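You operate a simulated robot arm through the tools that you are given. There is no shell and no other tool. Be economical: measure what you need, move in short steps, check, and stop when the job is done.

Carry out the task below with a simulated two-armed robot. There is one attempt and no reset: what you move stays moved.

TASK
Pick up the cream thread cone from the top of the packing table with one hand, pass it to the other hand and put it in the red tray. Fetch the olive rack cone and stand it on the left end of the front table. Fetch the blue spool and set it on the front of the wooden stand top. Take the maroon thread cone and leave it in the grey bin. Take the white tape roll and leave it on the crest card. Fetch the blue yarn cone from the left end of the cream overlocker's table and stand it on the top of the wooden table. Open the sock drawer, take the grey empty cone and leave it in the inside of the sock drawer and shut the drawer again. The order is free. Set down upright: cream thread cone, olive rack cone, blue spool, blue yarn cone, grey empty cone.

It is judged by the outcome, as a careful person would: the job done as asked, and still so three seconds after it is handed in. It fails if anything else is knocked over, pushed out of place, dropped, spilled or broken.

THE ROBOT
Two 7-joint arms with two-finger grippers on one trunk, on a base that drives. Base frame: it is fixed to the floor where the robot stands at the start and does not move with it; the origin is under the middle of the robot, x ahead of it, y to its left, z up. Lengths are in mm, angles in degrees, forces in N, time in s.
The left shoulder is at the start at [82, 216, 1269], the right one opposite. With the tool pointing down near the work surface each hand reaches from about 160 to 840 mm from the robot's upright axis, wherever it stands, measured 20 degrees to its own side. Places, roughly: blue spool [-8250, -3750, 750]; blue yarn cone [-3000, -750, 1000]; cream thread cone [500, -250, 750]; crest card [-1500, -5500, 750]; front of the wooden stand top (34x12 cm) [-7740, -3740, 780]; grey bin (22x27x12 cm) [-6400, -600, 800]; grey empty cone (7x7x12 cm) [-2900, 400, 800]; inside of the sock drawer [-4800, -3300, 100]; left end of the front table (27x23 cm) [-2400, -4040, 780]; maroon thread cone [-8500, -5000, 1250]; olive rack cone [-2500, 500, 1000]; red tray inside (24x30 cm) [660, -2040, 800]; sock drawer [-4800, -3300, 200]; top of the wooden table [-6500, 400, 700]; white tape roll (8x8x2 cm) [-3000, -1300, 800]. Payload 3.43 kg a hand.
The tool frame of a hand sits at the grasp point between the pads (the TCP): z along the fingers, y along the line on which they close. The tips reach 20 mm beyond it. Largest opening 124 mm; the body of the gripper starts 93 mm behind the TCP.
Orientation is that of the tool frame in the base frame, as [roll, pitch, yaw] about the fixed x, y, z axes, in that order (R = Rz(yaw) Ry(pitch) Rx(roll)). With the fingers straight down and closing along the base's y, the tool's x points along the base's -x, its y along +y and its z along -z.

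THE INTERFACE
- The arms move only by the tool step_arm. It takes "left_plan", "right_plan" or both (then of equal length, played together; a hand with none holds still); each is a list of rows, each a list of 7 numbers: the turn, a rotation vector about the tool's x, y, z in degrees, then the shift along the tool's x, y, z in mm, then the finger opening in mm, from 0 to 124. In form: [[rx, ry, rz, x, y, z, hand], ...]. A call has 1 to 12 rows; each row shifts and turns the commanded pose from where the row before left it, along the tool's axes as they then stand. Rows are played at 5 a second. More than 50 mm and 8.6 degrees between two rows, or a gripper value outside its range, and nothing of the call is played. Where a pose cannot be reached the arm comes as near as it can. A force on the tool above 40 N (or 10 N above the force at the start of the call, whichever is more), or a blocked arm, ends the call early, and 0.2 s more pass. Each finger travels about 72 mm/s and halts on what it meets, pressing with about 21 N; the grip force reading is that of the motor and also rises with nothing between the fingers. The clock runs only during rows and for 0.2 s after the last one: add rows that do not move to give the fingers time. The reply holds the time, the measured pose of the TCP, the force on the tool along the base axes, the opening and the grip force, in the units named above and with some noise, with the torque about the TCP (base axes, N m) and any sound that the robot's microphone picked up.
- Cameras (640 x 400 px; columns grow to the right, rows downward): "scene" is now at [203, -18.7, 1415.1]; the picture's right is [-0.23, -0.97, 0.00], its down [-0.74, 0.17, -0.65] and it looks along [0.63, -0.15, -0.76] (base axes); focal length 252 px, centre (320, 200). "left" rides on the left gripper at [82, -14, -140] in its tool frame; the picture's right is [0.17, 0.99, 0.00], its down [-0.83, 0.14, -0.54] and it looks along [-0.53, 0.09, 0.84] (tool axes); focal length 243 px, centre (320, 200). "right" rides on the right gripper at [82, 14, -140] in its tool frame; the picture's right is [-0.17, 0.99, 0.00], its down [-0.83, -0.14, -0.54] and it looks along [-0.53, -0.09, 0.84] (tool axes); focal length 243 px, centre (320, 200). There is no depth. A picture from a camera that has moved, and an enlarged one, comes with that camera's place and axes in the base frame and with its lens.
- grab_frame(camera): a new picture of that camera. No time passes.
- slide_trunk(by): slides the trunk up (or, below 0, down) by that many mm; the arms and the scene camera ride with it, the base frame stays. It gives what a move gives, with no picture.
- drive_base(legs): drives the robot by 1 to 6 legs, each [ahead, left, turn to the left] in mm, mm and degrees, along the robot's own axes; the way and the turn of a leg run together, so that a leg with both is an arc; at most 1500 mm and 180 degrees a leg. The arms and the cameras ride along, it lands a little off, and it stops where it bumps. It gives what a move gives.
- aim_head(pan, tilt): turns the head with the scene camera to pan (to the left, within 80 degrees either way) and tilt (down, from -29 to 69), counted from straight ahead of the robot. It gives what a move gives.
- close_up(camera, box): a new picture of the part [left, top, right, bottom] of that camera's present view, enlarged. No time passes.
- close_job(): hands the job in; it is judged then, once.

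Go step by step. Nothing tells you exact positions but the pictures and the camera data: compare them with the known pose of the tool, close in by small moves and look again before you grip or let go. The budget is 493 turns and 264 pictures, counting those below and the enlarged ones. Unless the task says otherwise, let go and move clear before handing in.

The tools are called after "Emit:" by a JSON object that holds its "api" and its "payload". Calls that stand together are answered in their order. step_arm: Moves the arms, as the interface text tells. Its arguments: {"type":"object","properties":{"left_plan":{"type":"array"},"right_plan":{"type":"array"}},"required":[]} The other tools are called the same way: slide_trunk (by) slides the trunk up or down; drive_base (legs) drives the base; aim_head (pan, tilt) turns the head that bears the scene camera; grab_frame (camera) takes a picture; close_up (camera, box) takes an enlarged picture of a part of a camera's view; close_job () hands the job in.

At the start:

```text
time: 0.0
left_position: [354.0, 31.1, 1130.0]
left_tool_rot: [180.0, 0.0, -180.0]
left_ft_force: [-0.9, 0.9, -0.4]
left_wrist_torque: [0.01, -0.03, 0.01]
left_gripper_width: 124.0
left_gripper_force: 0.0
right_position: [460.3, -392.2, 1047.3]
right_tool_rot: [180.0, 0.0, -179.9]
right_ft_force: [-0.4, -0.4, -0.3]
right_wrist_torque: [0.0, 0.0, 0.02]
right_gripper_width: 123.9
right_gripper_force: 0.0
trunk travel left (down, up): [-425.0, 166.0]
robot x, y, heading: [-1.0, 0.3, 0.0]
head pan, tilt: [-13.3, 49.4]
```

scene: 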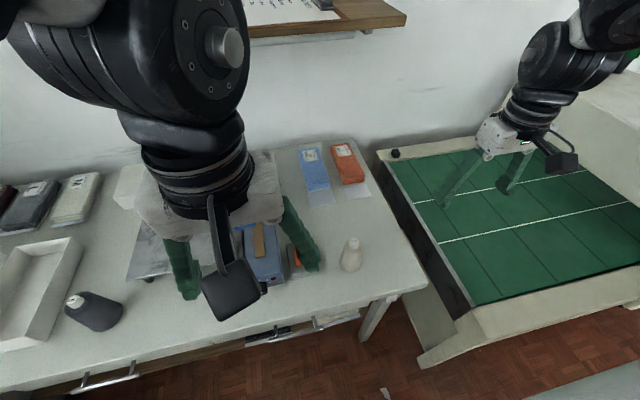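
right: 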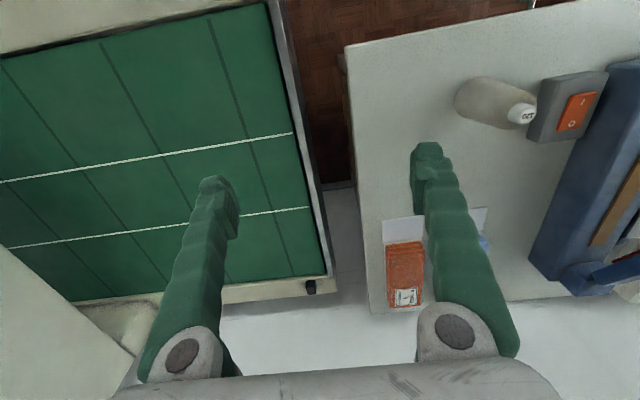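
left: 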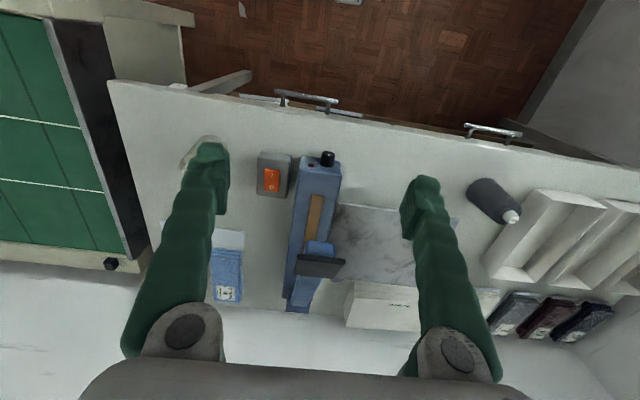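

I see the cream cone on the table's right side, near [480,-165] with its top around z 905. I'll take a closer look before moving.

Emit:
{"api": "close_up", "payload": {"camera": "right", "box": [420, 40, 600, 152]}}

Emit:
{"api": "close_up", "payload": {"camera": "scene", "box": [260, 200, 420, 300]}}

```text
3.56 times, centred on (510, 96) of right
camera zoom: at [377.9, -378.3, 1188.5], right [0.17, 0.99, 0.0], down [0.83, -0.14, 0.54], along [0.53, -0.09, -0.84], focal length 863 px, centre (-356, 570)
```

zoom: 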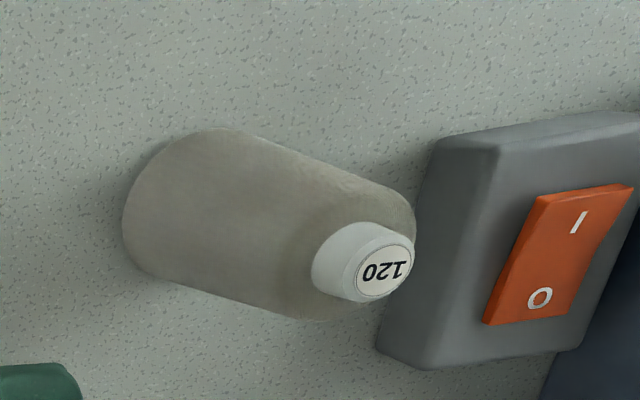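

```text
4.00 times, centred on (340, 250) of scene
camera zoom: at [203.0, -18.7, 1415.1], right [-0.23, -0.97, 0.0], down [-0.74, 0.17, -0.65], along [0.63, -0.15, -0.76], focal length 1009 px, centre (240, 0)
```

zoom: 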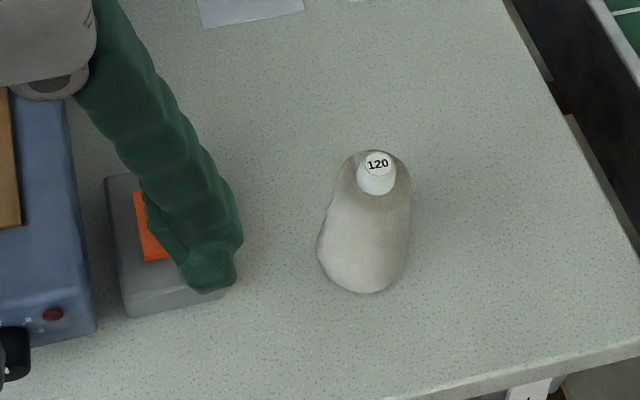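

The cone is about 100 mm tall and stands on a table at z≈815. I'll tilt the right hand 45° to grip it low, so the left hand can later take it from above.

Emit:
{"api": "step_arm", "payload": {"right_plan": [[0, -7.5, 0, 0, 0, 0, 124], [0, -7.5, 0, 0, 0, 0, 120], [0, -7.5, 0, 0, 0, 0, 110], [0, -7.5, 0, 0, 0, 0, 105], [0, -7.5, 0, 0, 0, 0, 100], [0, -7.5, 0, 0, 0, 0, 100], [0, 0, 0, 22.4, 38, 0.2, 100], [0, 0, 0, 22.4, 38, 0.2, 100], [0, 0, 0, 22.4, 38, 0.2, 100], [0, 0, 0, 22.4, 38, 0.2, 100], [0, 0, 0, 22.4, 38, 0.2, 100], [0, 0, 0, 22.4, 38, 0.2, 100]]}}

Emit:
{"api": "grab_frame", "payload": {"camera": "right"}}

Emit:
{"api": "grab_frame", "payload": {"camera": "scene"}}

```text
time: 2.6
left_position: [354.3, 30.6, 1129.3]
left_tool_rot: [180.0, 0.1, 180.0]
left_ft_force: [0.1, 0.0, 0.4]
left_wrist_torque: [0.02, 0.02, 0.02]
left_gripper_width: 124.1
left_gripper_force: 0.0
right_position: [477.8, -287.1, 908.3]
right_tool_rot: [178.5, 39.8, -178.6]
right_ft_force: [0.2, 1.1, 0.2]
right_wrist_torque: [0.02, 0.0, 0.01]
right_gripper_width: 100.1
right_gripper_force: 0.0
right hand out of reach, approached as far as the arm can: row 4, 5, 6, 7, 8, 9, 10, 11, 12
trunk travel left (down, up): [-425.0, 166.0]
robot x, y, heading: [-0.2, 0.1, -0.0]
head pan, tilt: [-13.3, 49.4]
```

```text
258 pictures are left
camera right: at [324.1, -279.8, 965.2], right [0.09, 0.99, 0.13], down [0.3, -0.15, 0.94], along [0.95, -0.04, -0.31], focal length 243 px, centre (320, 200)
```

right: 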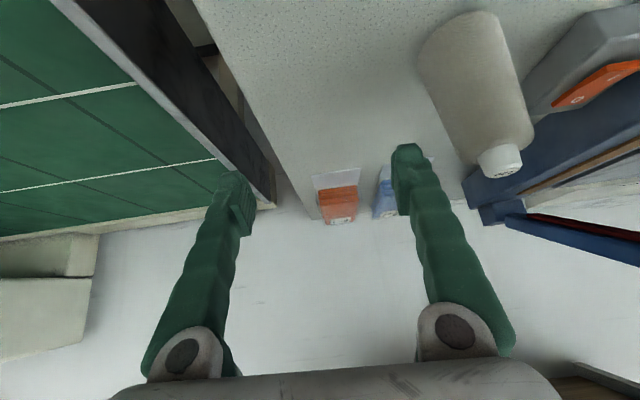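

```text
257 pictures are left
camera scene: at [203.9, -19.1, 1415.0], right [-0.23, -0.97, 0.0], down [-0.74, 0.17, -0.65], along [0.63, -0.15, -0.76], focal length 252 px, centre (320, 200)
```

scene: 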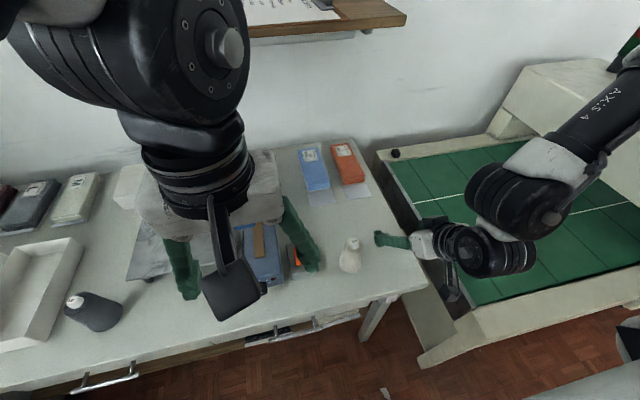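

The right arm ran out of reach this close in, so I'll back the base off about 250 mm and try again.

Emit:
{"api": "drive_base", "payload": {"legs": [[-250, 0, 0]]}}

Emit:
{"api": "step_arm", "payload": {"right_plan": [[0, 0, 0, 0, 0, 0, 100]]}}

Emit:
{"api": "aim_head", "payload": {"pan": -15, "tilt": 35}}

Emit:
{"api": "grab_frame", "payload": {"camera": "scene"}}

```text
time: 4.7
left_position: [102.3, 28.9, 1129.8]
left_tool_rot: [179.9, 0.0, 179.4]
left_ft_force: [-0.8, 0.5, -0.2]
left_wrist_torque: [0.0, 0.01, -0.02]
left_gripper_width: 124.1
left_gripper_force: 0.0
right_position: [221.3, -291.5, 909.2]
right_tool_rot: [178.5, 39.8, -179.1]
right_ft_force: [0.1, 0.4, -0.8]
right_wrist_torque: [0.0, -0.03, -0.01]
right_gripper_width: 100.0
right_gripper_force: 0.0
trunk travel left (down, up): [-425.0, 166.0]
robot x, y, heading: [-254.4, 4.8, -0.5]
head pan, tilt: [-13.3, 49.4]
```

```text
time: 5.1
left_position: [103.5, 28.2, 1129.6]
left_tool_rot: [179.9, 0.1, 179.5]
left_ft_force: [0.4, -0.8, -0.4]
left_wrist_torque: [0.01, -0.01, -0.02]
left_gripper_width: 124.3
left_gripper_force: 0.1
right_position: [221.8, -291.6, 910.9]
right_tool_rot: [178.6, 39.8, -179.2]
right_ft_force: [0.8, -0.4, -0.4]
right_wrist_torque: [-0.02, -0.02, 0.03]
right_gripper_width: 99.8
right_gripper_force: 0.0
trunk travel left (down, up): [-425.0, 166.0]
robot x, y, heading: [-250.8, -1.0, -0.5]
head pan, tilt: [-13.3, 49.4]
```

```text
time: 5.9
left_position: [102.0, 29.3, 1129.4]
left_tool_rot: [180.0, 0.0, 179.4]
left_ft_force: [0.9, -0.4, 0.1]
left_wrist_torque: [-0.02, 0.02, 0.0]
left_gripper_width: 124.0
left_gripper_force: 0.0
right_position: [221.7, -290.4, 910.2]
right_tool_rot: [178.4, 40.0, -179.2]
right_ft_force: [-0.2, -0.3, 0.8]
right_wrist_torque: [-0.01, 0.0, 0.02]
right_gripper_width: 99.8
right_gripper_force: 0.1
trunk travel left (down, up): [-425.0, 166.0]
robot x, y, heading: [-253.0, 0.5, -0.6]
head pan, tilt: [-15.0, 35.0]
```

```text
256 pictures are left
camera scene: at [-39.6, -24.6, 1436.0], right [-0.27, -0.96, 0.0], down [-0.55, 0.15, -0.82], along [0.79, -0.22, -0.57], focal length 252 px, centre (320, 200)
```

scene: 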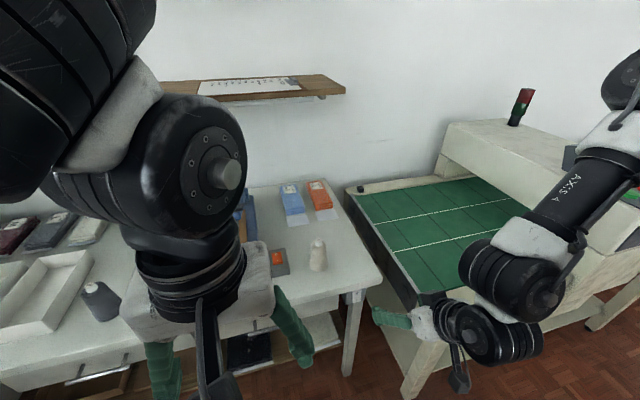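

Emit:
{"api": "step_arm", "payload": {"right_plan": [[0, 0, 0, -27.4, 25.4, 12.1, 100], [0, 0, 0, -27.4, 25.4, 12.1, 100], [0, 0, 0, -27.4, 25.4, 12.1, 100], [0, 0, 0, -27.4, 25.4, 12.1, 100], [0, 0, 0, -27.4, 25.4, 12.1, 100], [0, 0, 0, 0, 0, 0, 100]]}}

Emit:
{"api": "grab_frame", "payload": {"camera": "right"}}

Emit:
{"api": "grab_frame", "payload": {"camera": "scene"}}

```text
time: 7.3
left_position: [102.2, 28.2, 1130.3]
left_tool_rot: [-180.0, -0.1, 179.4]
left_ft_force: [0.2, -0.5, 0.3]
left_wrist_torque: [-0.02, -0.01, 0.04]
left_gripper_width: 124.1
left_gripper_force: 0.1
right_position: [380.0, -188.8, 940.6]
right_tool_rot: [178.6, 39.8, -179.2]
right_ft_force: [-0.5, 0.5, 0.8]
right_wrist_torque: [-0.01, -0.02, -0.01]
right_gripper_width: 100.2
right_gripper_force: 0.1
right hand out of reach, approached as far as the arm can: row 1, 2, 3
trunk travel left (down, up): [-425.0, 166.0]
robot x, y, heading: [-248.0, 1.2, -0.5]
head pan, tilt: [-15.0, 35.0]
```

```text
255 pictures are left
camera right: at [225.9, -180.2, 996.6], right [0.1, 0.99, 0.13], down [0.3, -0.15, 0.94], along [0.95, -0.05, -0.31], focal length 243 px, centre (320, 200)
```

right: 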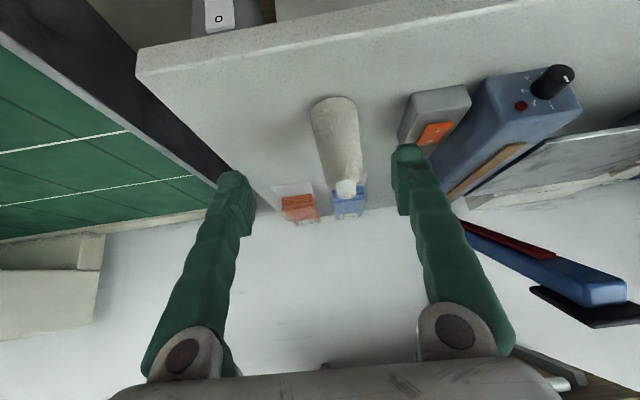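

```text
254 pictures are left
camera scene: at [-40.2, -24.6, 1436.2], right [-0.27, -0.96, 0.0], down [-0.55, 0.15, -0.82], along [0.79, -0.22, -0.57], focal length 252 px, centre (320, 200)
```

scene: 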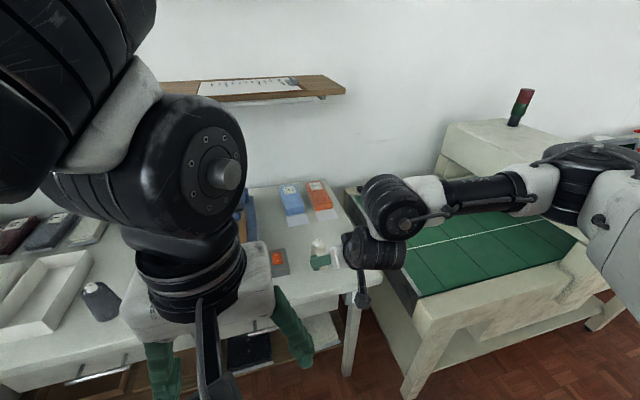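

The cone's axis is near [480,-164] with its base at z≈810. I'll centre on it and advance along the tool axis.

Emit:
{"api": "step_arm", "payload": {"right_plan": [[0, 0, 0, -6, 25, 0, 100], [0, 0, 0, -5.7, 0, 30, 100], [0, 0, 0, 0, 0, 30, 100], [0, 0, 0, 0, 0, 25, 100], [0, 0, 0, 0, 0, 20, 100], [0, 0, 0, 0, 0, 0, 100]]}}

Emit:
{"api": "grab_frame", "payload": {"camera": "right"}}

Emit:
{"api": "close_up", "payload": {"camera": "scene", "box": [270, 200, 430, 300]}}

```text
time: 8.7
left_position: [101.7, 28.0, 1130.2]
left_tool_rot: [-180.0, -0.1, 179.3]
left_ft_force: [-0.1, 0.1, 0.4]
left_wrist_torque: [0.0, -0.02, 0.02]
left_gripper_width: 123.9
left_gripper_force: 0.1
right_position: [434.3, -203.0, 875.5]
right_tool_rot: [178.2, 39.9, -179.2]
right_ft_force: [-0.7, 0.4, 0.8]
right_wrist_torque: [-0.01, -0.05, -0.06]
right_gripper_width: 99.8
right_gripper_force: 0.0
right hand out of reach, approached as far as the arm can: row 1, 3, 4, 5
trunk travel left (down, up): [-425.0, 166.0]
robot x, y, heading: [-254.9, 2.6, -0.6]
head pan, tilt: [-15.0, 35.0]
```

```text
253 pictures are left
camera right: at [282.0, -194.5, 930.9], right [0.09, 0.99, 0.13], down [0.3, -0.15, 0.94], along [0.95, -0.05, -0.31], focal length 243 px, centre (320, 200)
```

right: 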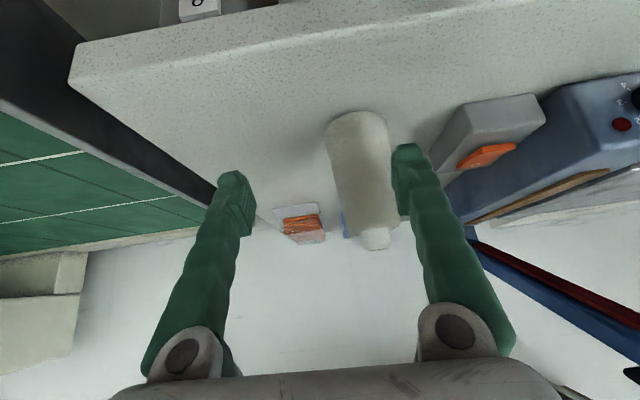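

```text
4.00 times, centred on (350, 250) of scene
camera zoom: at [-39.9, -24.4, 1436.1], right [-0.27, -0.96, 0.0], down [-0.55, 0.15, -0.82], along [0.79, -0.22, -0.57], focal length 1009 px, centre (200, 0)
```

zoom: 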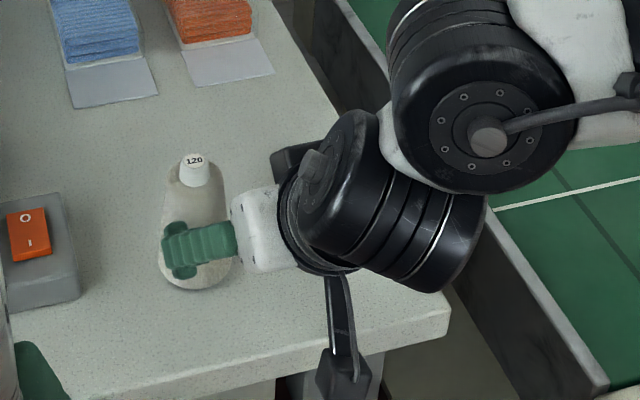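

The arm appears limited by wrist tilt. I'll retreat a little along the tool axis and reduce the tilt to see if tracking recovers.

Emit:
{"api": "step_arm", "payload": {"right_plan": [[0, 0, 0, 0, 0, -25, 100], [0, 0, 0, 0, 0, -25, 100], [0, 7, 0, 0, 0, -10, 100], [0, 7, 0, 0, 0, 0, 100], [0, 0, 0, 0, 0, 0, 100]]}}

```text
time: 9.9
left_position: [102.2, 29.0, 1130.4]
left_tool_rot: [180.0, -0.1, 179.5]
left_ft_force: [-0.5, -0.2, 0.4]
left_wrist_torque: [0.03, -0.02, 0.0]
left_gripper_width: 123.9
left_gripper_force: 0.0
right_position: [396.1, -207.3, 921.3]
right_tool_rot: [178.6, 25.8, -178.8]
right_ft_force: [0.9, -0.3, 0.5]
right_wrist_torque: [0.0, 0.04, 0.01]
right_gripper_width: 100.0
right_gripper_force: 0.1
trunk travel left (down, up): [-425.0, 166.0]
robot x, y, heading: [-248.7, -0.3, -0.7]
head pan, tilt: [-15.0, 35.0]
```

Tracking is good again. A sideways tilt from the right, closing along x, suits the handover better, so I'll retreat, straighten the hand and yaw it −90°.

Emit:
{"api": "step_arm", "payload": {"right_plan": [[0, 0, 0, 0, -20, -35, 100], [0, 0, 0, 0, -20, -35, 100], [0, 8.5, 0, 0, -20, -20, 100], [0, 8.5, 0, 0, -20, 0, 100], [0, 8.5, 0, 0, -20, 0, 100], [0, 0, -8.5, 0, -20, 0, 100], [0, 0, -8.5, 0, 0, 0, 100], [0, 0, -8.5, 0, 0, 0, 100], [0, 0, -8.5, 0, 0, 0, 100], [0, 0, -8.5, 0, 0, 0, 100], [0, 0, -8.5, 0, 0, 0, 100], [0, 0, -8.5, 0, 0, 0, 100]]}}

Emit:
{"api": "step_arm", "payload": {"right_plan": [[0, 0, -8.5, 0, 0, 0, 100], [0, 0, -8.5, 0, 0, 0, 100], [0, 0, -8.5, 0, 0, 0, 100], [0, 0, -5, 0, 0, 0, 100], [0, -8.5, 0, 0, 0, 0, 100], [0, -8.5, 0, 0, 0, 0, 100], [0, -8.5, 0, 0, 0, 0, 100], [0, -8.5, 0, 0, 0, 0, 100], [0, -8.5, 0, 0, 0, 0, 100], [0, -2.5, 0, 0, 0, 0, 100]]}}

Emit:
{"api": "grab_frame", "payload": {"camera": "scene"}}

```text
time: 12.5
left_position: [101.8, 27.7, 1128.9]
left_tool_rot: [-180.0, 0.0, 179.4]
left_ft_force: [-0.5, -1.2, -0.2]
left_wrist_torque: [-0.04, 0.02, -0.02]
left_gripper_width: 124.1
left_gripper_force: 0.2
right_position: [359.5, -329.9, 1001.4]
right_tool_rot: [179.6, 1.2, -118.6]
right_ft_force: [0.2, -0.2, -0.1]
right_wrist_torque: [0.02, -0.04, -0.02]
right_gripper_width: 99.9
right_gripper_force: 0.0
trunk travel left (down, up): [-425.0, 166.0]
robot x, y, heading: [-254.0, 0.5, -0.7]
head pan, tilt: [-15.0, 35.0]
```

```text
time: 14.7
left_position: [101.8, 28.8, 1129.9]
left_tool_rot: [179.9, 0.0, 179.4]
left_ft_force: [0.1, 1.2, 0.4]
left_wrist_torque: [0.02, 0.01, 0.02]
left_gripper_width: 124.2
left_gripper_force: 0.0
right_position: [359.3, -329.0, 1000.0]
right_tool_rot: [-179.6, 46.2, -88.0]
right_ft_force: [1.4, -0.1, 0.4]
right_wrist_torque: [-0.02, 0.02, -0.01]
right_gripper_width: 100.0
right_gripper_force: 0.1
trunk travel left (down, up): [-425.0, 166.0]
robot x, y, heading: [-250.6, 3.4, -0.6]
head pan, tilt: [-15.0, 35.0]
```

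```text
251 pictures are left
camera scene: at [-39.5, -24.4, 1436.1], right [-0.27, -0.96, 0.0], down [-0.55, 0.15, -0.82], along [0.79, -0.22, -0.57], focal length 252 px, centre (320, 200)
```

scene: 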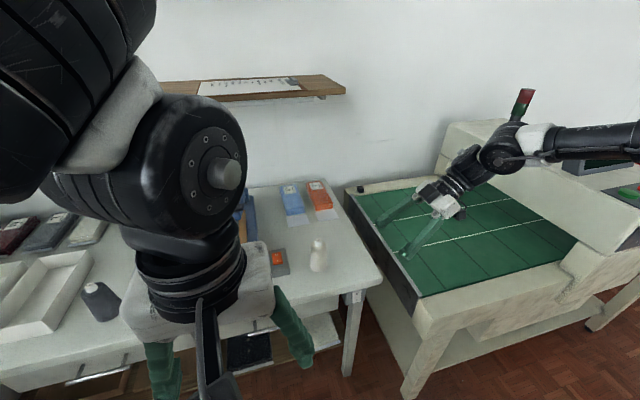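

Emit:
{"api": "step_arm", "payload": {"right_plan": [[0, 0, 0, 1.2, -31.6, 19.7, 100], [0, 0, 0, 1.2, -31.6, 19.7, 100], [0, 0, 0, 1.2, -31.6, 19.7, 100], [0, 0, 0, 1.2, -31.6, 19.7, 100], [0, 0, 0, 0, 0, 0, 100]]}}

Emit:
{"api": "grab_frame", "payload": {"camera": "right"}}

Emit:
{"api": "close_up", "payload": {"camera": "scene", "box": [270, 200, 430, 300]}}

```text
time: 15.9
left_position: [101.2, 28.3, 1130.5]
left_tool_rot: [180.0, 0.0, 179.5]
left_ft_force: [-0.1, -0.6, 0.3]
left_wrist_torque: [0.0, 0.02, 0.02]
left_gripper_width: 124.1
left_gripper_force: 0.1
right_position: [464.1, -280.9, 955.5]
right_tool_rot: [-179.4, 46.1, -87.9]
right_ft_force: [-0.2, -0.4, -0.5]
right_wrist_torque: [-0.01, -0.02, 0.0]
right_gripper_width: 100.0
right_gripper_force: 0.1
right hand out of reach, approached as far as the arm can: row 4
trunk travel left (down, up): [-425.0, 166.0]
robot x, y, heading: [-253.4, -0.1, -0.6]
head pan, tilt: [-15.0, 35.0]
```

```text
250 pictures are left
camera right: at [455.7, -437.8, 994.2], right [-0.99, 0.08, 0.11], down [0.13, 0.19, 0.97], along [0.06, 0.98, -0.2], focal length 243 px, centre (320, 200)
```

right: 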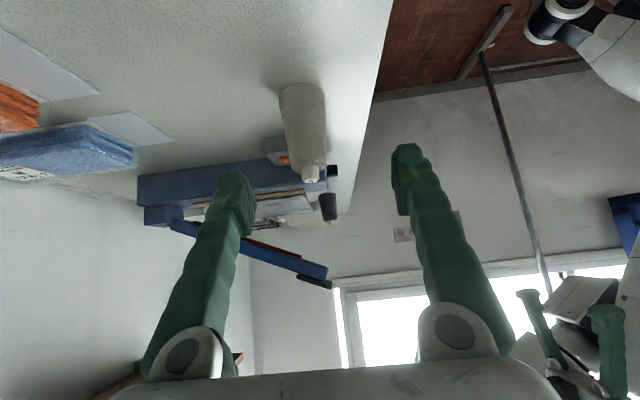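

```text
4.00 times, centred on (350, 250) of scene
camera zoom: at [-40.2, -24.9, 1436.2], right [-0.27, -0.96, 0.0], down [-0.55, 0.15, -0.82], along [0.79, -0.22, -0.57], focal length 1009 px, centre (200, 0)
```

zoom: 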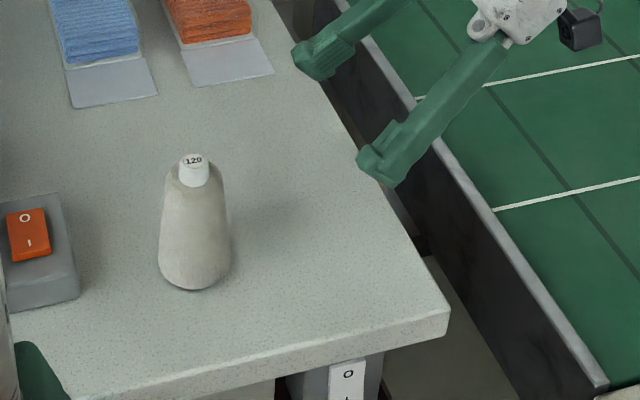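

The right arm is near its reach limit at this distance, so I'll move the base forward 120 mm.

Emit:
{"api": "drive_base", "payload": {"legs": [[120, 0, 0.6]]}}

```text
time: 17.3
left_position: [218.2, 32.8, 1130.0]
left_tool_rot: [179.9, 0.1, 180.0]
left_ft_force: [-0.3, -0.6, 1.4]
left_wrist_torque: [-0.04, -0.06, -0.03]
left_gripper_width: 124.1
left_gripper_force: 0.1
right_position: [583.1, -273.8, 955.8]
right_tool_rot: [-179.5, 46.2, -87.2]
right_ft_force: [-0.9, 0.1, 0.0]
right_wrist_torque: [-0.02, -0.04, -0.02]
right_gripper_width: 99.8
right_gripper_force: 0.1
trunk travel left (down, up): [-425.0, 166.0]
robot x, y, heading: [-137.3, 3.0, 0.1]
head pan, tilt: [-15.0, 35.0]
```

Emit:
{"api": "step_arm", "payload": {"right_plan": [[0, 0, 0, 0, 33, 0, 100], [0, 0, 0, 0, 33, 0, 100], [0, 0, 0, 2, 31, 0, 100], [0, 0, 0, 0, 0, 35, 100], [0, 0, 0, 0, 0, 35, 100], [0, 0, 0, 0, 0, 0, 100]]}}

Emit:
{"api": "grab_frame", "payload": {"camera": "right"}}

Emit:
{"api": "aim_head", "payload": {"pan": -15, "tilt": 45}}

Emit:
{"api": "grab_frame", "payload": {"camera": "scene"}}

```text
time: 18.7
left_position: [219.2, 32.0, 1130.3]
left_tool_rot: [-179.9, 0.0, -180.0]
left_ft_force: [-0.5, -0.7, -0.5]
left_wrist_torque: [0.03, 0.01, 0.01]
left_gripper_width: 124.0
left_gripper_force: 0.1
right_position: [483.9, -229.7, 905.7]
right_tool_rot: [-179.4, 46.2, -87.2]
right_ft_force: [-0.6, -0.9, -0.1]
right_wrist_torque: [-0.01, 0.0, 0.0]
right_gripper_width: 100.0
right_gripper_force: 0.1
trunk travel left (down, up): [-425.0, 166.0]
robot x, y, heading: [-132.4, 2.0, 0.0]
head pan, tilt: [-15.0, 35.0]
```

```text
248 pictures are left
camera right: at [476.1, -387.3, 944.7], right [-0.99, 0.07, 0.11], down [0.13, 0.19, 0.97], along [0.05, 0.98, -0.2], focal length 243 px, centre (320, 200)
```

right: 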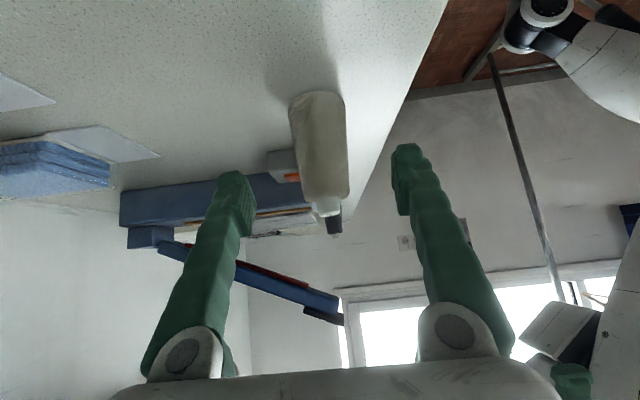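

```text
time: 19.4
left_position: [219.5, 32.3, 1129.9]
left_tool_rot: [180.0, -0.1, 179.9]
left_ft_force: [1.0, 0.0, -0.8]
left_wrist_torque: [0.0, 0.03, 0.04]
left_gripper_width: 124.2
left_gripper_force: 0.0
right_position: [484.4, -230.0, 906.8]
right_tool_rot: [-179.5, 46.1, -87.4]
right_ft_force: [-0.3, -0.7, 0.6]
right_wrist_torque: [-0.02, 0.0, 0.02]
right_gripper_width: 99.8
right_gripper_force: 0.1
trunk travel left (down, up): [-425.0, 166.0]
robot x, y, heading: [-135.4, 0.7, 0.2]
head pan, tilt: [-15.0, 45.0]
```

```text
247 pictures are left
camera scene: at [71.3, -21.2, 1421.3], right [-0.26, -0.97, 0.0], down [-0.68, 0.18, -0.71], along [0.68, -0.18, -0.71], focal length 252 px, centre (320, 200)
```

scene: 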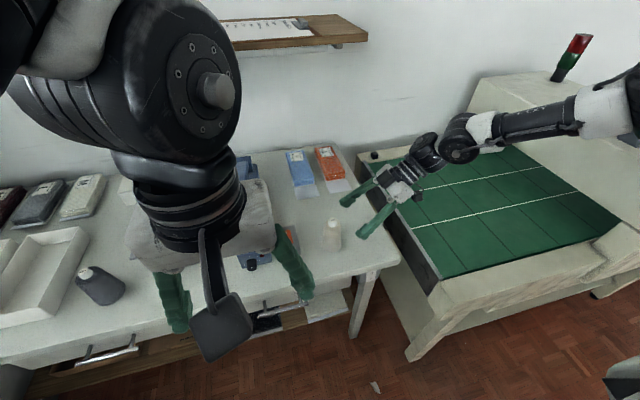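

Emit:
{"api": "step_arm", "payload": {"right_plan": [[0, 0, 0, 0, 2, 30, 100], [0, 0, 0, 0, 1, 30, 100], [0, 0, 0, 0, 0, 20, 100], [0, 0, 0, 0, 0, 0, 100]]}}

Emit:
{"api": "grab_frame", "payload": {"camera": "right"}}

Emit:
{"api": "close_up", "payload": {"camera": "scene", "box": [250, 170, 410, 270]}}

```text
time: 20.4
left_position: [218.7, 31.4, 1130.4]
left_tool_rot: [180.0, 0.1, 180.0]
left_ft_force: [0.5, -1.1, -0.5]
left_wrist_torque: [-0.04, -0.02, 0.03]
left_gripper_width: 124.1
left_gripper_force: 0.1
right_position: [481.1, -171.9, 850.0]
right_tool_rot: [-179.6, 46.3, -87.3]
right_ft_force: [0.3, -0.1, -0.7]
right_wrist_torque: [0.04, 0.01, -0.01]
right_gripper_width: 99.7
right_gripper_force: 0.1
trunk travel left (down, up): [-425.0, 166.0]
robot x, y, heading: [-137.1, 0.6, 0.1]
head pan, tilt: [-15.0, 45.0]
```

```text
246 pictures are left
camera right: at [473.0, -328.9, 889.2], right [-0.99, 0.07, 0.11], down [0.13, 0.19, 0.97], along [0.05, 0.98, -0.2], focal length 243 px, centre (320, 200)
```

right: 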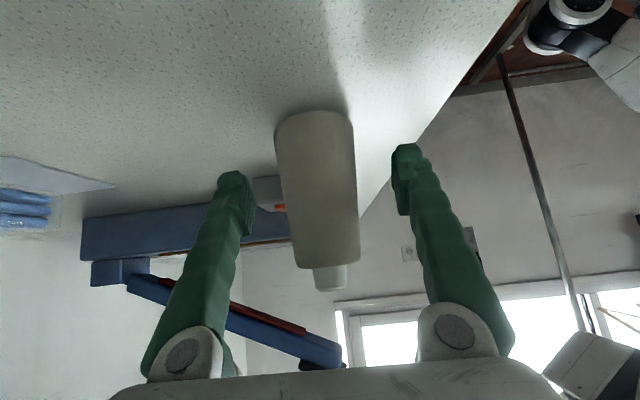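

```text
4.00 times, centred on (330, 220) of scene
camera zoom: at [71.2, -21.4, 1421.3], right [-0.26, -0.97, 0.0], down [-0.68, 0.18, -0.71], along [0.68, -0.18, -0.71], focal length 1009 px, centre (280, 120)
```

zoom: 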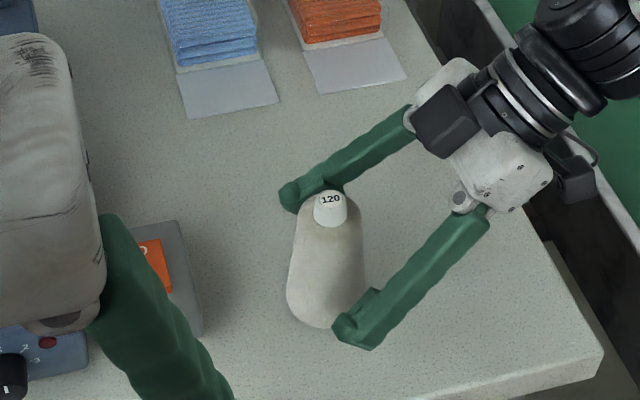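

The fingers straddle the cone evenly, so I'll close.

Emit:
{"api": "step_arm", "payload": {"right_plan": [[0, 0, 0, 0, 0, 0, 60], [0, 0, 0, 0, 0, 0, 40], [0, 0, 0, 0, 0, 0, 40], [0, 0, 0, 0, 0, 0, 40]]}}

Emit:
{"api": "close_up", "payload": {"camera": "scene", "box": [250, 170, 410, 270]}}

```text
time: 21.4
left_position: [218.4, 31.7, 1130.2]
left_tool_rot: [179.9, 0.0, 179.9]
left_ft_force: [-0.6, -0.5, 0.0]
left_wrist_torque: [-0.01, 0.02, -0.03]
left_gripper_width: 124.0
left_gripper_force: 0.1
right_position: [480.4, -172.1, 850.3]
right_tool_rot: [-179.6, 46.1, -87.3]
right_ft_force: [-0.2, 0.4, -0.9]
right_wrist_torque: [0.01, -0.01, 0.02]
right_gripper_width: 50.2
right_gripper_force: 21.2
trunk travel left (down, up): [-425.0, 166.0]
robot x, y, heading: [-134.3, 4.7, 0.1]
head pan, tilt: [-15.0, 45.0]
```

```text
4.00 times, centred on (330, 220) of scene
camera zoom: at [71.3, -21.2, 1421.2], right [-0.26, -0.97, 0.0], down [-0.68, 0.18, -0.71], along [0.68, -0.18, -0.71], focal length 1009 px, centre (280, 120)
```

zoom: 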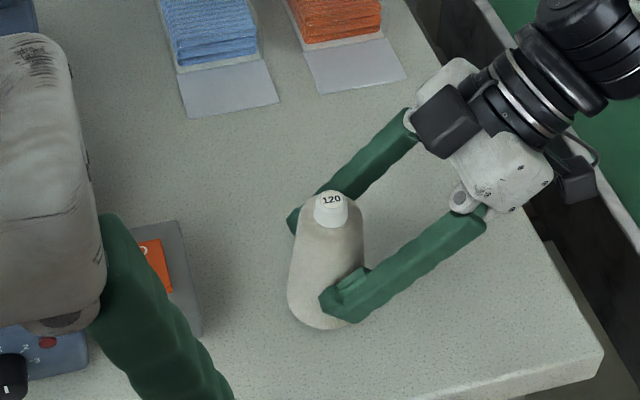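

Gripped at 50 mm. I'll lift 100 mm and check the grip.

Emit:
{"api": "step_arm", "payload": {"right_plan": [[0, 0, 0, -14.4, 0, -13.8, 40], [0, 0, 0, -14.4, 0, -13.8, 40], [0, 0, 0, -14.4, 0, -13.8, 40], [0, 0, 0, -14.4, 0, -13.8, 40], [0, 0, 0, -14.4, 0, -13.8, 40], [0, 0, 0, 0, 0, 0, 40]]}}

Emit:
{"api": "grab_frame", "payload": {"camera": "scene"}}

Emit:
{"api": "grab_frame", "payload": {"camera": "left"}}

```text
time: 22.8
left_position: [219.3, 31.1, 1130.6]
left_tool_rot: [179.9, 0.0, -179.9]
left_ft_force: [-0.1, -0.2, 0.2]
left_wrist_torque: [-0.03, 0.01, 0.0]
left_gripper_width: 124.1
left_gripper_force: 0.1
right_position: [479.5, -172.0, 951.6]
right_tool_rot: [-179.6, 46.0, -87.3]
right_ft_force: [0.2, 0.7, -1.4]
right_wrist_torque: [0.01, 0.01, 0.01]
right_gripper_width: 50.1
right_gripper_force: 21.0
trunk travel left (down, up): [-425.0, 166.0]
robot x, y, heading: [-140.0, 3.5, -0.1]
head pan, tilt: [-15.0, 45.0]
```

```text
243 pictures are left
camera scene: at [71.7, -21.3, 1421.1], right [-0.26, -0.97, 0.0], down [-0.68, 0.18, -0.71], along [0.68, -0.18, -0.71], focal length 252 px, centre (320, 200)
```

scene: 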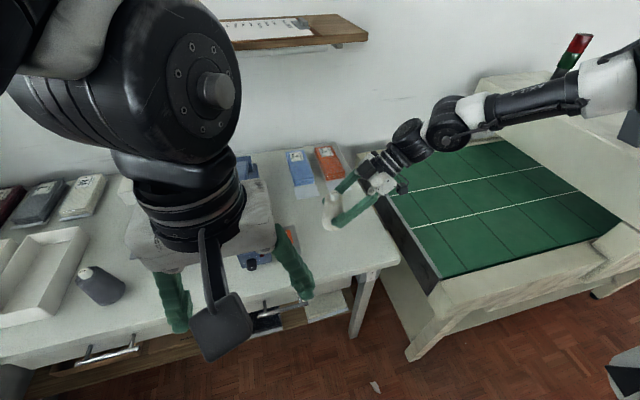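

```text
242 pictures are left
camera left: at [136.4, 17.7, 1270.3], right [-0.17, 0.99, 0.0], down [0.83, 0.14, 0.54], along [0.53, 0.09, -0.84], focal length 243 px, centre (320, 200)
```

left: 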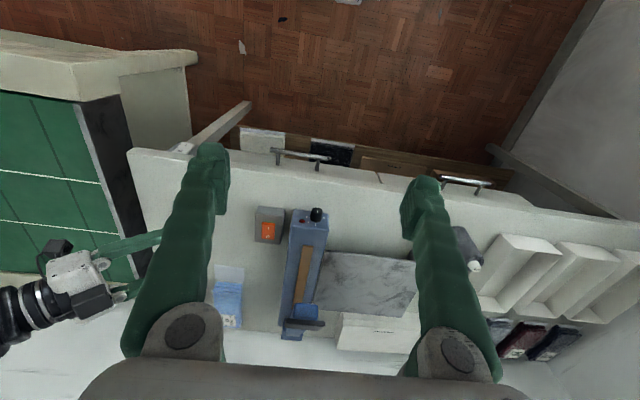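

The cone is held upright. I'll bring it toward the middle while yawing the left hand +90° so that it closes along x.

Emit:
{"api": "step_arm", "payload": {"left_plan": [[0, 0, 0, 0, 40, 0, 124], [0, 0, 8.5, 0, 0, 0, 115], [0, 0, 8.5, 0, 0, 0, 105], [0, 0, 8.5, 0, 0, 0, 95], [0, 0, 8.5, 0, 0, 0, 90], [0, 0, 8.5, 0, 0, 0, 90], [0, 0, 8.5, 0, 0, 0, 90], [0, 0, 8.5, 0, 0, 0, 90], [0, 0, 8.5, 0, 0, 0, 90], [0, 0, 8.5, 0, 0, 0, 90], [0, 0, 8.5, 0, 0, 0, 90], [0, 0, 5, 0, 0, 0, 90]], "right_plan": [[0, 0, 0, -27.1, 21.4, 6.5, 40], [0, 0, 0, -27.1, 21.4, 6.5, 40], [0, 0, 0, -27.1, 21.4, 6.5, 40], [0, 0, 0, -27.1, 21.4, 6.5, 40], [0, 0, 0, 0, 0, 0, 40], [0, 0, 0, 0, 0, 0, 40], [0, 0, 0, 0, 0, 0, 40], [0, 0, 0, 0, 0, 0, 40], [0, 0, 0, 0, 0, 0, 40], [0, 0, 0, 0, 0, 0, 40], [0, 0, 0, 0, 0, 0, 40], [0, 0, 0, 0, 0, 0, 40]]}}

Emit:
{"api": "step_arm", "payload": {"left_plan": [[0, -8, 0, 0, 0, 0, 90], [0, -8, 0, 0, 0, 0, 90], [0, -8, 0, 0, 0, 0, 90], [0, 0, 0, 0, 0, 0, 90]]}}

Emit:
{"api": "grab_frame", "payload": {"camera": "scene"}}

Emit:
{"api": "grab_frame", "payload": {"camera": "left"}}

```text
time: 24.3
left_position: [135.4, 82.6, 1129.6]
left_tool_rot: [179.2, 0.7, 134.9]
left_ft_force: [24.2, -4.0, -9.8]
left_wrist_torque: [-0.06, 2.77, -0.92]
left_gripper_width: 89.9
left_gripper_force: 0.1
left hand out of reach, approached as far as the arm can: row 5, 6, 7
right_position: [390.1, -84.5, 1010.4]
right_tool_rot: [-179.4, 46.1, -87.3]
right_ft_force: [0.3, -0.9, -0.7]
right_wrist_torque: [0.02, -0.01, 0.01]
right_gripper_width: 50.4
right_gripper_force: 20.5
trunk travel left (down, up): [-425.0, 166.0]
robot x, y, heading: [-133.5, 2.8, 0.1]
head pan, tilt: [-15.0, 45.0]
stopped in row 7 (left hand): the force on the tool passed its limit at 147 N (the readings are from after the stop); the commanded pose is now the measured one
```

```text
time: 24.6
left_position: [135.7, 84.6, 1129.1]
left_tool_rot: [179.3, 1.3, 134.6]
left_ft_force: [1.9, 0.2, 0.3]
left_wrist_torque: [-0.02, 0.51, -0.14]
left_gripper_width: 89.7
left_gripper_force: 0.1
left hand out of reach, approached as far as the arm can: row 1
right_position: [390.8, -79.7, 1009.9]
right_tool_rot: [-179.6, 46.0, -87.4]
right_ft_force: [0.3, -0.5, -0.3]
right_wrist_torque: [-0.03, -0.05, -0.01]
right_gripper_width: 50.3
right_gripper_force: 20.6
trunk travel left (down, up): [-425.0, 166.0]
robot x, y, heading: [-133.4, 1.1, -0.1]
head pan, tilt: [-15.0, 45.0]
stopped in row 1 (left hand): the force on the tool passed its limit at 53 N (the readings are from after the stop); the commanded pose is now the measured one
```

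```text
241 pictures are left
camera scene: at [71.5, -19.1, 1421.2], right [-0.26, -0.97, 0.0], down [-0.68, 0.18, -0.71], along [0.68, -0.18, -0.71], focal length 252 px, centre (320, 200)
```

scene: 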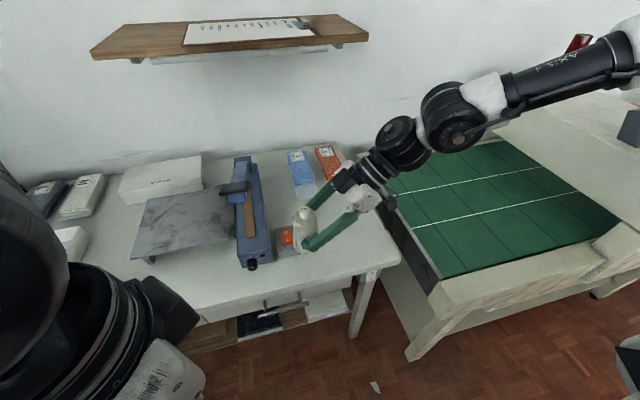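

```text
240 pictures are left
camera left: at [64.9, 134.2, 1267.6], right [0.59, 0.81, 0.01], down [0.67, -0.49, 0.56], along [0.46, -0.32, -0.83], focal length 243 px, centre (320, 200)
```

left: 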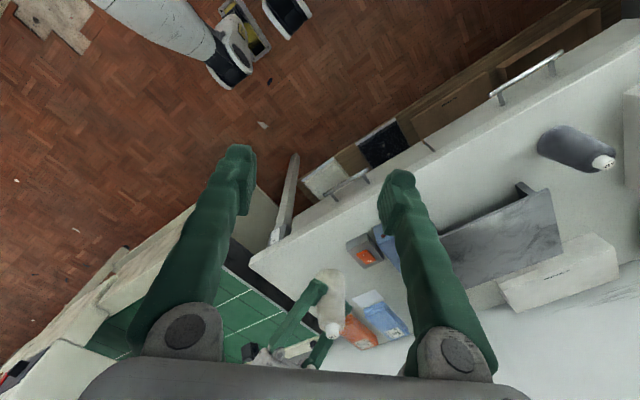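

The left arm got jammed close to its own body. I'll move it forward and outward first.

Emit:
{"api": "step_arm", "payload": {"left_plan": [[0, 0, 0, -17.4, 35.5, 0, 90], [0, 0, 0, -17.4, 35.5, 0, 90], [0, 0, 0, -17.4, 35.5, 0, 90], [0, 0, 0, -17.4, 35.5, 0, 90], [0, 0, 0, 0, 0, 0, 90]]}}

```text
time: 25.8
left_position: [136.0, 82.6, 1130.2]
left_tool_rot: [179.2, 1.2, 134.6]
left_ft_force: [2.1, -0.2, -3.2]
left_wrist_torque: [-0.18, 0.02, -0.15]
left_gripper_width: 89.9
left_gripper_force: 0.1
left hand out of reach, approached as far as the arm can: row 1, 2, 3, 4
right_position: [390.4, -80.7, 1010.6]
right_tool_rot: [-179.5, 46.1, -87.3]
right_ft_force: [0.4, 0.2, -0.6]
right_wrist_torque: [-0.05, 0.02, 0.0]
right_gripper_width: 50.2
right_gripper_force: 21.2
trunk travel left (down, up): [-425.0, 166.0]
robot x, y, heading: [-129.7, 1.5, -0.2]
head pan, tilt: [-15.0, 45.0]
```

Emit:
{"api": "step_arm", "payload": {"left_plan": [[0, 0, -8, 0, 0, 0, 90], [0, 0, -8, 0, 0, 0, 90], [0, 0, -8, 0, 0, 0, 90], [0, 0, 0, 0, 0, 0, 90]]}}

Emit:
{"api": "aim_head", "payload": {"pan": 40, "tilt": 45}}

Emit:
{"api": "grab_frame", "payload": {"camera": "scene"}}

```text
time: 26.1
left_position: [139.4, 85.6, 1127.9]
left_tool_rot: [178.8, 1.3, 137.3]
left_ft_force: [1.5, 0.8, -1.6]
left_wrist_torque: [-0.2, 0.11, -0.18]
left_gripper_width: 90.1
left_gripper_force: 0.2
right_position: [391.1, -81.3, 1010.6]
right_tool_rot: [-179.6, 46.2, -87.4]
right_ft_force: [-0.2, 0.4, -0.5]
right_wrist_torque: [-0.02, 0.06, -0.03]
right_gripper_width: 50.4
right_gripper_force: 20.9
trunk travel left (down, up): [-425.0, 166.0]
robot x, y, heading: [-132.7, 4.9, -0.2]
head pan, tilt: [-15.0, 45.0]
stopped in row 1 (left hand): the force on the tool passed its limit at 64 N (the readings are from after the stop); the commanded pose is now the measured one
```

```text
time: 27.3
left_position: [139.4, 84.8, 1129.1]
left_tool_rot: [178.8, 1.3, 137.3]
left_ft_force: [2.4, 1.5, -1.3]
left_wrist_torque: [-0.25, 0.08, -0.15]
left_gripper_width: 89.9
left_gripper_force: 0.0
right_position: [391.2, -82.6, 1010.0]
right_tool_rot: [-179.6, 46.0, -87.3]
right_ft_force: [0.0, 0.1, -1.2]
right_wrist_torque: [-0.02, -0.01, -0.04]
right_gripper_width: 50.0
right_gripper_force: 21.1
trunk travel left (down, up): [-425.0, 166.0]
robot x, y, heading: [-134.1, -0.8, -0.0]
head pan, tilt: [40.0, 45.0]
```

```text
239 pictures are left
camera scene: at [55.2, 51.8, 1421.2], right [0.64, -0.77, 0.0], down [-0.54, -0.45, -0.71], along [0.54, 0.45, -0.71], focal length 252 px, centre (320, 200)
```

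scene: 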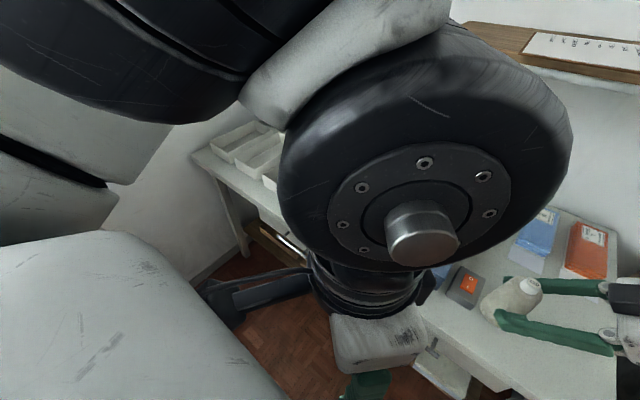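

Emit:
{"api": "step_arm", "payload": {"left_plan": [[0, 0, 0, 0, 0, 15, 90], [0, 0, 0, 0, 0, 15, 90], [0, 0, 0, 0, 0, 15, 90], [0, 0, 0, 0, 0, 15, 90]]}}

Emit:
{"api": "step_arm", "payload": {"left_plan": [[0, 0, 0, -14.7, 13.6, 0, 90], [0, 0, 0, -14.7, 13.6, 0, 90], [0, 0, 0, -14.7, 13.6, 0, 90], [0, 0, 0, -14.7, 13.6, 0, 90]]}}

```text
time: 28.3
left_position: [149.3, 77.0, 1080.9]
left_tool_rot: [178.8, 1.4, 137.6]
left_ft_force: [-0.4, -0.9, 0.0]
left_wrist_torque: [0.0, -0.04, -0.02]
left_gripper_width: 89.7
left_gripper_force: 0.0
left hand out of reach, approached as far as the arm can: row 1, 2, 4
right_position: [390.5, -81.9, 1010.5]
right_tool_rot: [-179.6, 46.2, -87.2]
right_ft_force: [0.2, -0.8, -0.9]
right_wrist_torque: [-0.03, -0.02, 0.0]
right_gripper_width: 50.0
right_gripper_force: 21.1
trunk travel left (down, up): [-425.0, 166.0]
robot x, y, heading: [-131.8, 1.5, -0.2]
head pan, tilt: [40.0, 45.0]
```

```text
time: 29.3
left_position: [150.6, 78.0, 1080.4]
left_tool_rot: [178.8, 1.4, 137.5]
left_ft_force: [-0.2, 0.2, 0.2]
left_wrist_torque: [-0.01, 0.05, 0.0]
left_gripper_width: 89.9
left_gripper_force: 0.0
left hand out of reach, approached as far as the arm can: row 1, 2, 3, 4
right_position: [391.1, -80.8, 1010.8]
right_tool_rot: [-179.6, 46.3, -87.5]
right_ft_force: [0.0, -0.1, -1.3]
right_wrist_torque: [-0.02, 0.0, 0.01]
right_gripper_width: 50.3
right_gripper_force: 21.1
trunk travel left (down, up): [-425.0, 166.0]
robot x, y, heading: [-132.1, 0.1, 0.4]
head pan, tilt: [40.0, 45.0]
```

Emit:
{"api": "step_arm", "payload": {"left_plan": [[0, 0, -8, 0, 0, 5, 90], [0, 0, -8, 0, 0, 5, 90], [0, 0, -8, 0, 0, 0, 90], [0, 0, -8, 0, 0, 0, 90], [0, 0, -8, 0, 0, 0, 90], [0, 0, 0, 0, 0, 0, 90]]}}

Emit:
{"api": "step_arm", "payload": {"left_plan": [[0, 0, 0, -30, 10, 0, 90], [0, 0, 0, -30, 10, 0, 90], [0, 0, 0, -30, 10, 0, 90], [0, 0, 0, -30, 10, 0, 90], [0, 0, 0, 0, 0, 0, 90]]}}

```text
time: 30.7
left_position: [151.7, 77.2, 1071.0]
left_tool_rot: [179.8, 1.8, 177.5]
left_ft_force: [0.1, -0.3, 0.4]
left_wrist_torque: [0.0, -0.01, 0.01]
left_gripper_width: 90.1
left_gripper_force: 0.0
left hand out of reach, approached as far as the arm can: row 2
right_position: [390.7, -82.5, 1010.0]
right_tool_rot: [-179.7, 46.0, -87.3]
right_ft_force: [-0.2, -0.2, -1.8]
right_wrist_torque: [-0.01, 0.02, -0.01]
right_gripper_width: 50.4
right_gripper_force: 20.8
trunk travel left (down, up): [-425.0, 166.0]
robot x, y, heading: [-132.3, -1.4, -0.2]
head pan, tilt: [40.0, 45.0]
```

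```text
time: 31.9
left_position: [274.8, 111.0, 1074.0]
left_tool_rot: [179.9, 1.8, 177.3]
left_ft_force: [0.3, -0.4, 0.3]
left_wrist_torque: [-0.01, 0.01, 0.01]
left_gripper_width: 89.9
left_gripper_force: 0.1
right_position: [390.9, -82.8, 1010.4]
right_tool_rot: [-179.5, 46.1, -87.3]
right_ft_force: [1.0, 0.8, -0.9]
right_wrist_torque: [0.05, -0.02, -0.04]
right_gripper_width: 50.2
right_gripper_force: 21.1
trunk travel left (down, up): [-425.0, 166.0]
robot x, y, heading: [-134.2, 4.5, 0.1]
head pan, tilt: [40.0, 45.0]
```

Freed. I'll move the left hand outward and forward, then yaw it there.

Emit:
{"api": "step_arm", "payload": {"left_plan": [[0, 0, 0, -24, 30, -5, 90], [0, 0, 0, -24, 30, -5, 90], [0, 0, 0, -24, 30, -5, 90], [0, 0, 0, -24, 30, -5, 90], [0, 0, 8.5, 0, 0, 0, 90], [0, 0, 8.5, 0, 0, 0, 90], [0, 0, 8.5, 0, 0, 0, 90], [0, 0, 8.5, 0, 0, 0, 90], [0, 0, 8.5, 0, 0, 0, 90], [0, 0, 8.5, 0, 0, 0, 90], [0, 0, 8.5, 0, 0, 0, 90], [0, 0, 8.5, 0, 0, 0, 90]]}}

Emit:
{"api": "step_arm", "payload": {"left_plan": [[0, 0, 8.5, 0, 0, 0, 90], [0, 0, 8.5, 0, 0, 0, 90], [0, 0, 4, 0, 0, 0, 90], [0, -8, 0, 0, 0, 0, 90], [0, -8, 0, 0, 0, 0, 90], [0, -8, 0, 0, 0, 0, 90], [0, 0, 0, 0, 0, 0, 90]]}}

Emit:
{"api": "aim_head", "payload": {"pan": 5, "tilt": 45}}

Emit:
{"api": "grab_frame", "payload": {"camera": "scene"}}

Emit:
{"api": "grab_frame", "payload": {"camera": "left"}}

```text
time: 34.5
left_position: [287.0, 174.9, 1081.4]
left_tool_rot: [179.5, 1.6, 174.8]
left_ft_force: [-0.9, 0.0, 0.2]
left_wrist_torque: [-0.01, -0.01, 0.02]
left_gripper_width: 90.0
left_gripper_force: 0.0
left hand out of reach, approached as far as the arm can: row 2, 3, 4, 5, 6, 7, 8, 9, 10, 11, 12
right_position: [390.0, -81.5, 1010.7]
right_tool_rot: [-179.6, 46.1, -87.3]
right_ft_force: [-0.2, -0.4, -1.6]
right_wrist_torque: [-0.02, -0.01, 0.01]
right_gripper_width: 50.2
right_gripper_force: 21.4
trunk travel left (down, up): [-425.0, 166.0]
robot x, y, heading: [-131.9, 1.6, 0.1]
head pan, tilt: [40.0, 45.0]
```

```text
time: 36.1
left_position: [293.8, 175.5, 1059.9]
left_tool_rot: [179.6, 17.7, 174.7]
left_ft_force: [0.4, 0.1, -0.1]
left_wrist_torque: [-0.04, -0.03, -0.01]
left_gripper_width: 90.0
left_gripper_force: 0.0
left hand out of reach, approached as far as the arm can: row 1, 2, 3, 5, 6
right_position: [390.8, -80.8, 1010.1]
right_tool_rot: [-179.6, 46.2, -87.4]
right_ft_force: [0.5, 0.4, -0.4]
right_wrist_torque: [-0.02, 0.0, 0.02]
right_gripper_width: 50.4
right_gripper_force: 20.9
trunk travel left (down, up): [-425.0, 166.0]
robot x, y, heading: [-130.0, -0.1, 0.0]
head pan, tilt: [40.0, 45.0]
```

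```text
time: 37.1
left_position: [292.2, 174.3, 1061.5]
left_tool_rot: [179.6, 17.5, 174.7]
left_ft_force: [0.0, 1.6, 0.1]
left_wrist_torque: [0.01, 0.0, -0.03]
left_gripper_width: 89.9
left_gripper_force: 0.0
right_position: [390.7, -82.1, 1010.4]
right_tool_rot: [-179.6, 46.0, -87.3]
right_ft_force: [0.8, 0.3, -1.2]
right_wrist_torque: [-0.01, 0.0, 0.0]
right_gripper_width: 50.5
right_gripper_force: 21.2
trunk travel left (down, up): [-425.0, 166.0]
robot x, y, heading: [-134.8, -3.0, -0.1]
head pan, tilt: [5.0, 45.0]
```

```text
238 pictures are left
camera scene: at [73.8, 6.8, 1421.2], right [0.09, -1.0, 0.0], down [-0.7, -0.06, -0.71], along [0.7, 0.06, -0.71], focal length 252 px, centre (320, 200)
```

scene: 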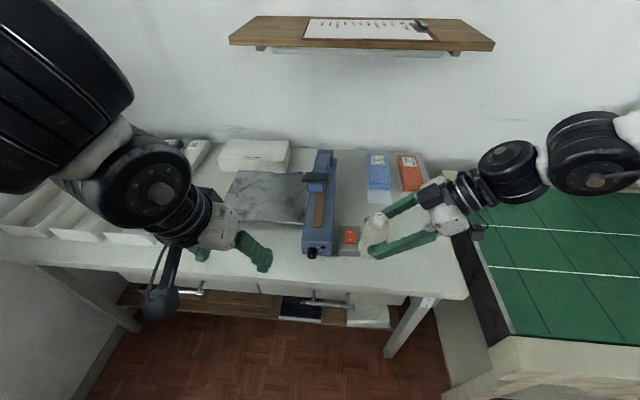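

```text
237 pictures are left
camera left: at [170.5, 170.4, 1169.7], right [-0.07, 1.0, -0.04], down [0.64, 0.08, 0.77], along [0.77, 0.02, -0.64], focal length 243 px, centre (320, 200)
```

left: 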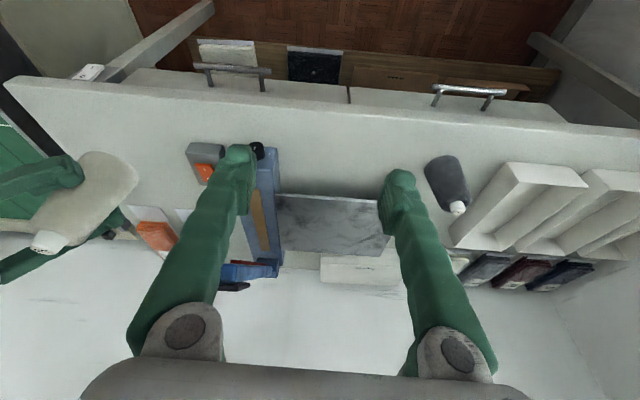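

Emit:
{"api": "step_arm", "payload": {"left_plan": [[0, 8, 0, 0, 0, 0, 90], [0, 8, 0, 0, 0, 0, 90], [0, 0, 0, -35, 0, 0, 90], [0, 0, 0, -35, 0, 0, 90], [0, 0, 0, -35, 0, 0, 90], [0, 0, 0, 0, 35, 0, 90], [0, 0, 0, 0, 35, 0, 90], [0, 0, 0, 0, 0, 0, 90]]}}

Emit:
{"api": "step_arm", "payload": {"left_plan": [[0, 0, 8, 0, 0, 0, 90], [0, 0, 8, 0, 0, 0, 90], [0, 0, 8, 0, 0, 0, 90], [0, 0, 0, 0, 0, 0, 90]]}}

```text
time: 38.9
left_position: [303.2, 173.5, 1059.8]
left_tool_rot: [179.5, 1.7, 174.9]
left_ft_force: [0.3, -0.5, -0.1]
left_wrist_torque: [0.04, 0.0, 0.04]
left_gripper_width: 90.0
left_gripper_force: 0.1
left hand out of reach, approached as far as the arm can: row 3, 4, 5, 6, 7
right_position: [390.1, -82.2, 1011.8]
right_tool_rot: [-179.6, 46.2, -87.2]
right_ft_force: [-0.2, 0.0, -1.3]
right_wrist_torque: [-0.01, -0.01, 0.02]
right_gripper_width: 50.3
right_gripper_force: 20.3
trunk travel left (down, up): [-425.0, 166.0]
robot x, y, heading: [-135.1, 1.6, 0.1]
head pan, tilt: [5.0, 45.0]
```

```text
time: 39.9
left_position: [304.0, 173.2, 1062.3]
left_tool_rot: [179.6, 1.8, 174.9]
left_ft_force: [-0.8, 0.9, 0.1]
left_wrist_torque: [0.01, -0.03, 0.02]
left_gripper_width: 90.0
left_gripper_force: 0.0
left hand out of reach, approached as far as the arm can: row 1, 2, 3
right_position: [391.0, -82.6, 1010.9]
right_tool_rot: [-179.6, 46.1, -87.3]
right_ft_force: [-0.1, 0.7, -0.6]
right_wrist_torque: [0.01, -0.01, 0.01]
right_gripper_width: 50.2
right_gripper_force: 20.6
trunk travel left (down, up): [-425.0, 166.0]
robot x, y, heading: [-136.1, 1.5, 0.1]
head pan, tilt: [5.0, 45.0]
```

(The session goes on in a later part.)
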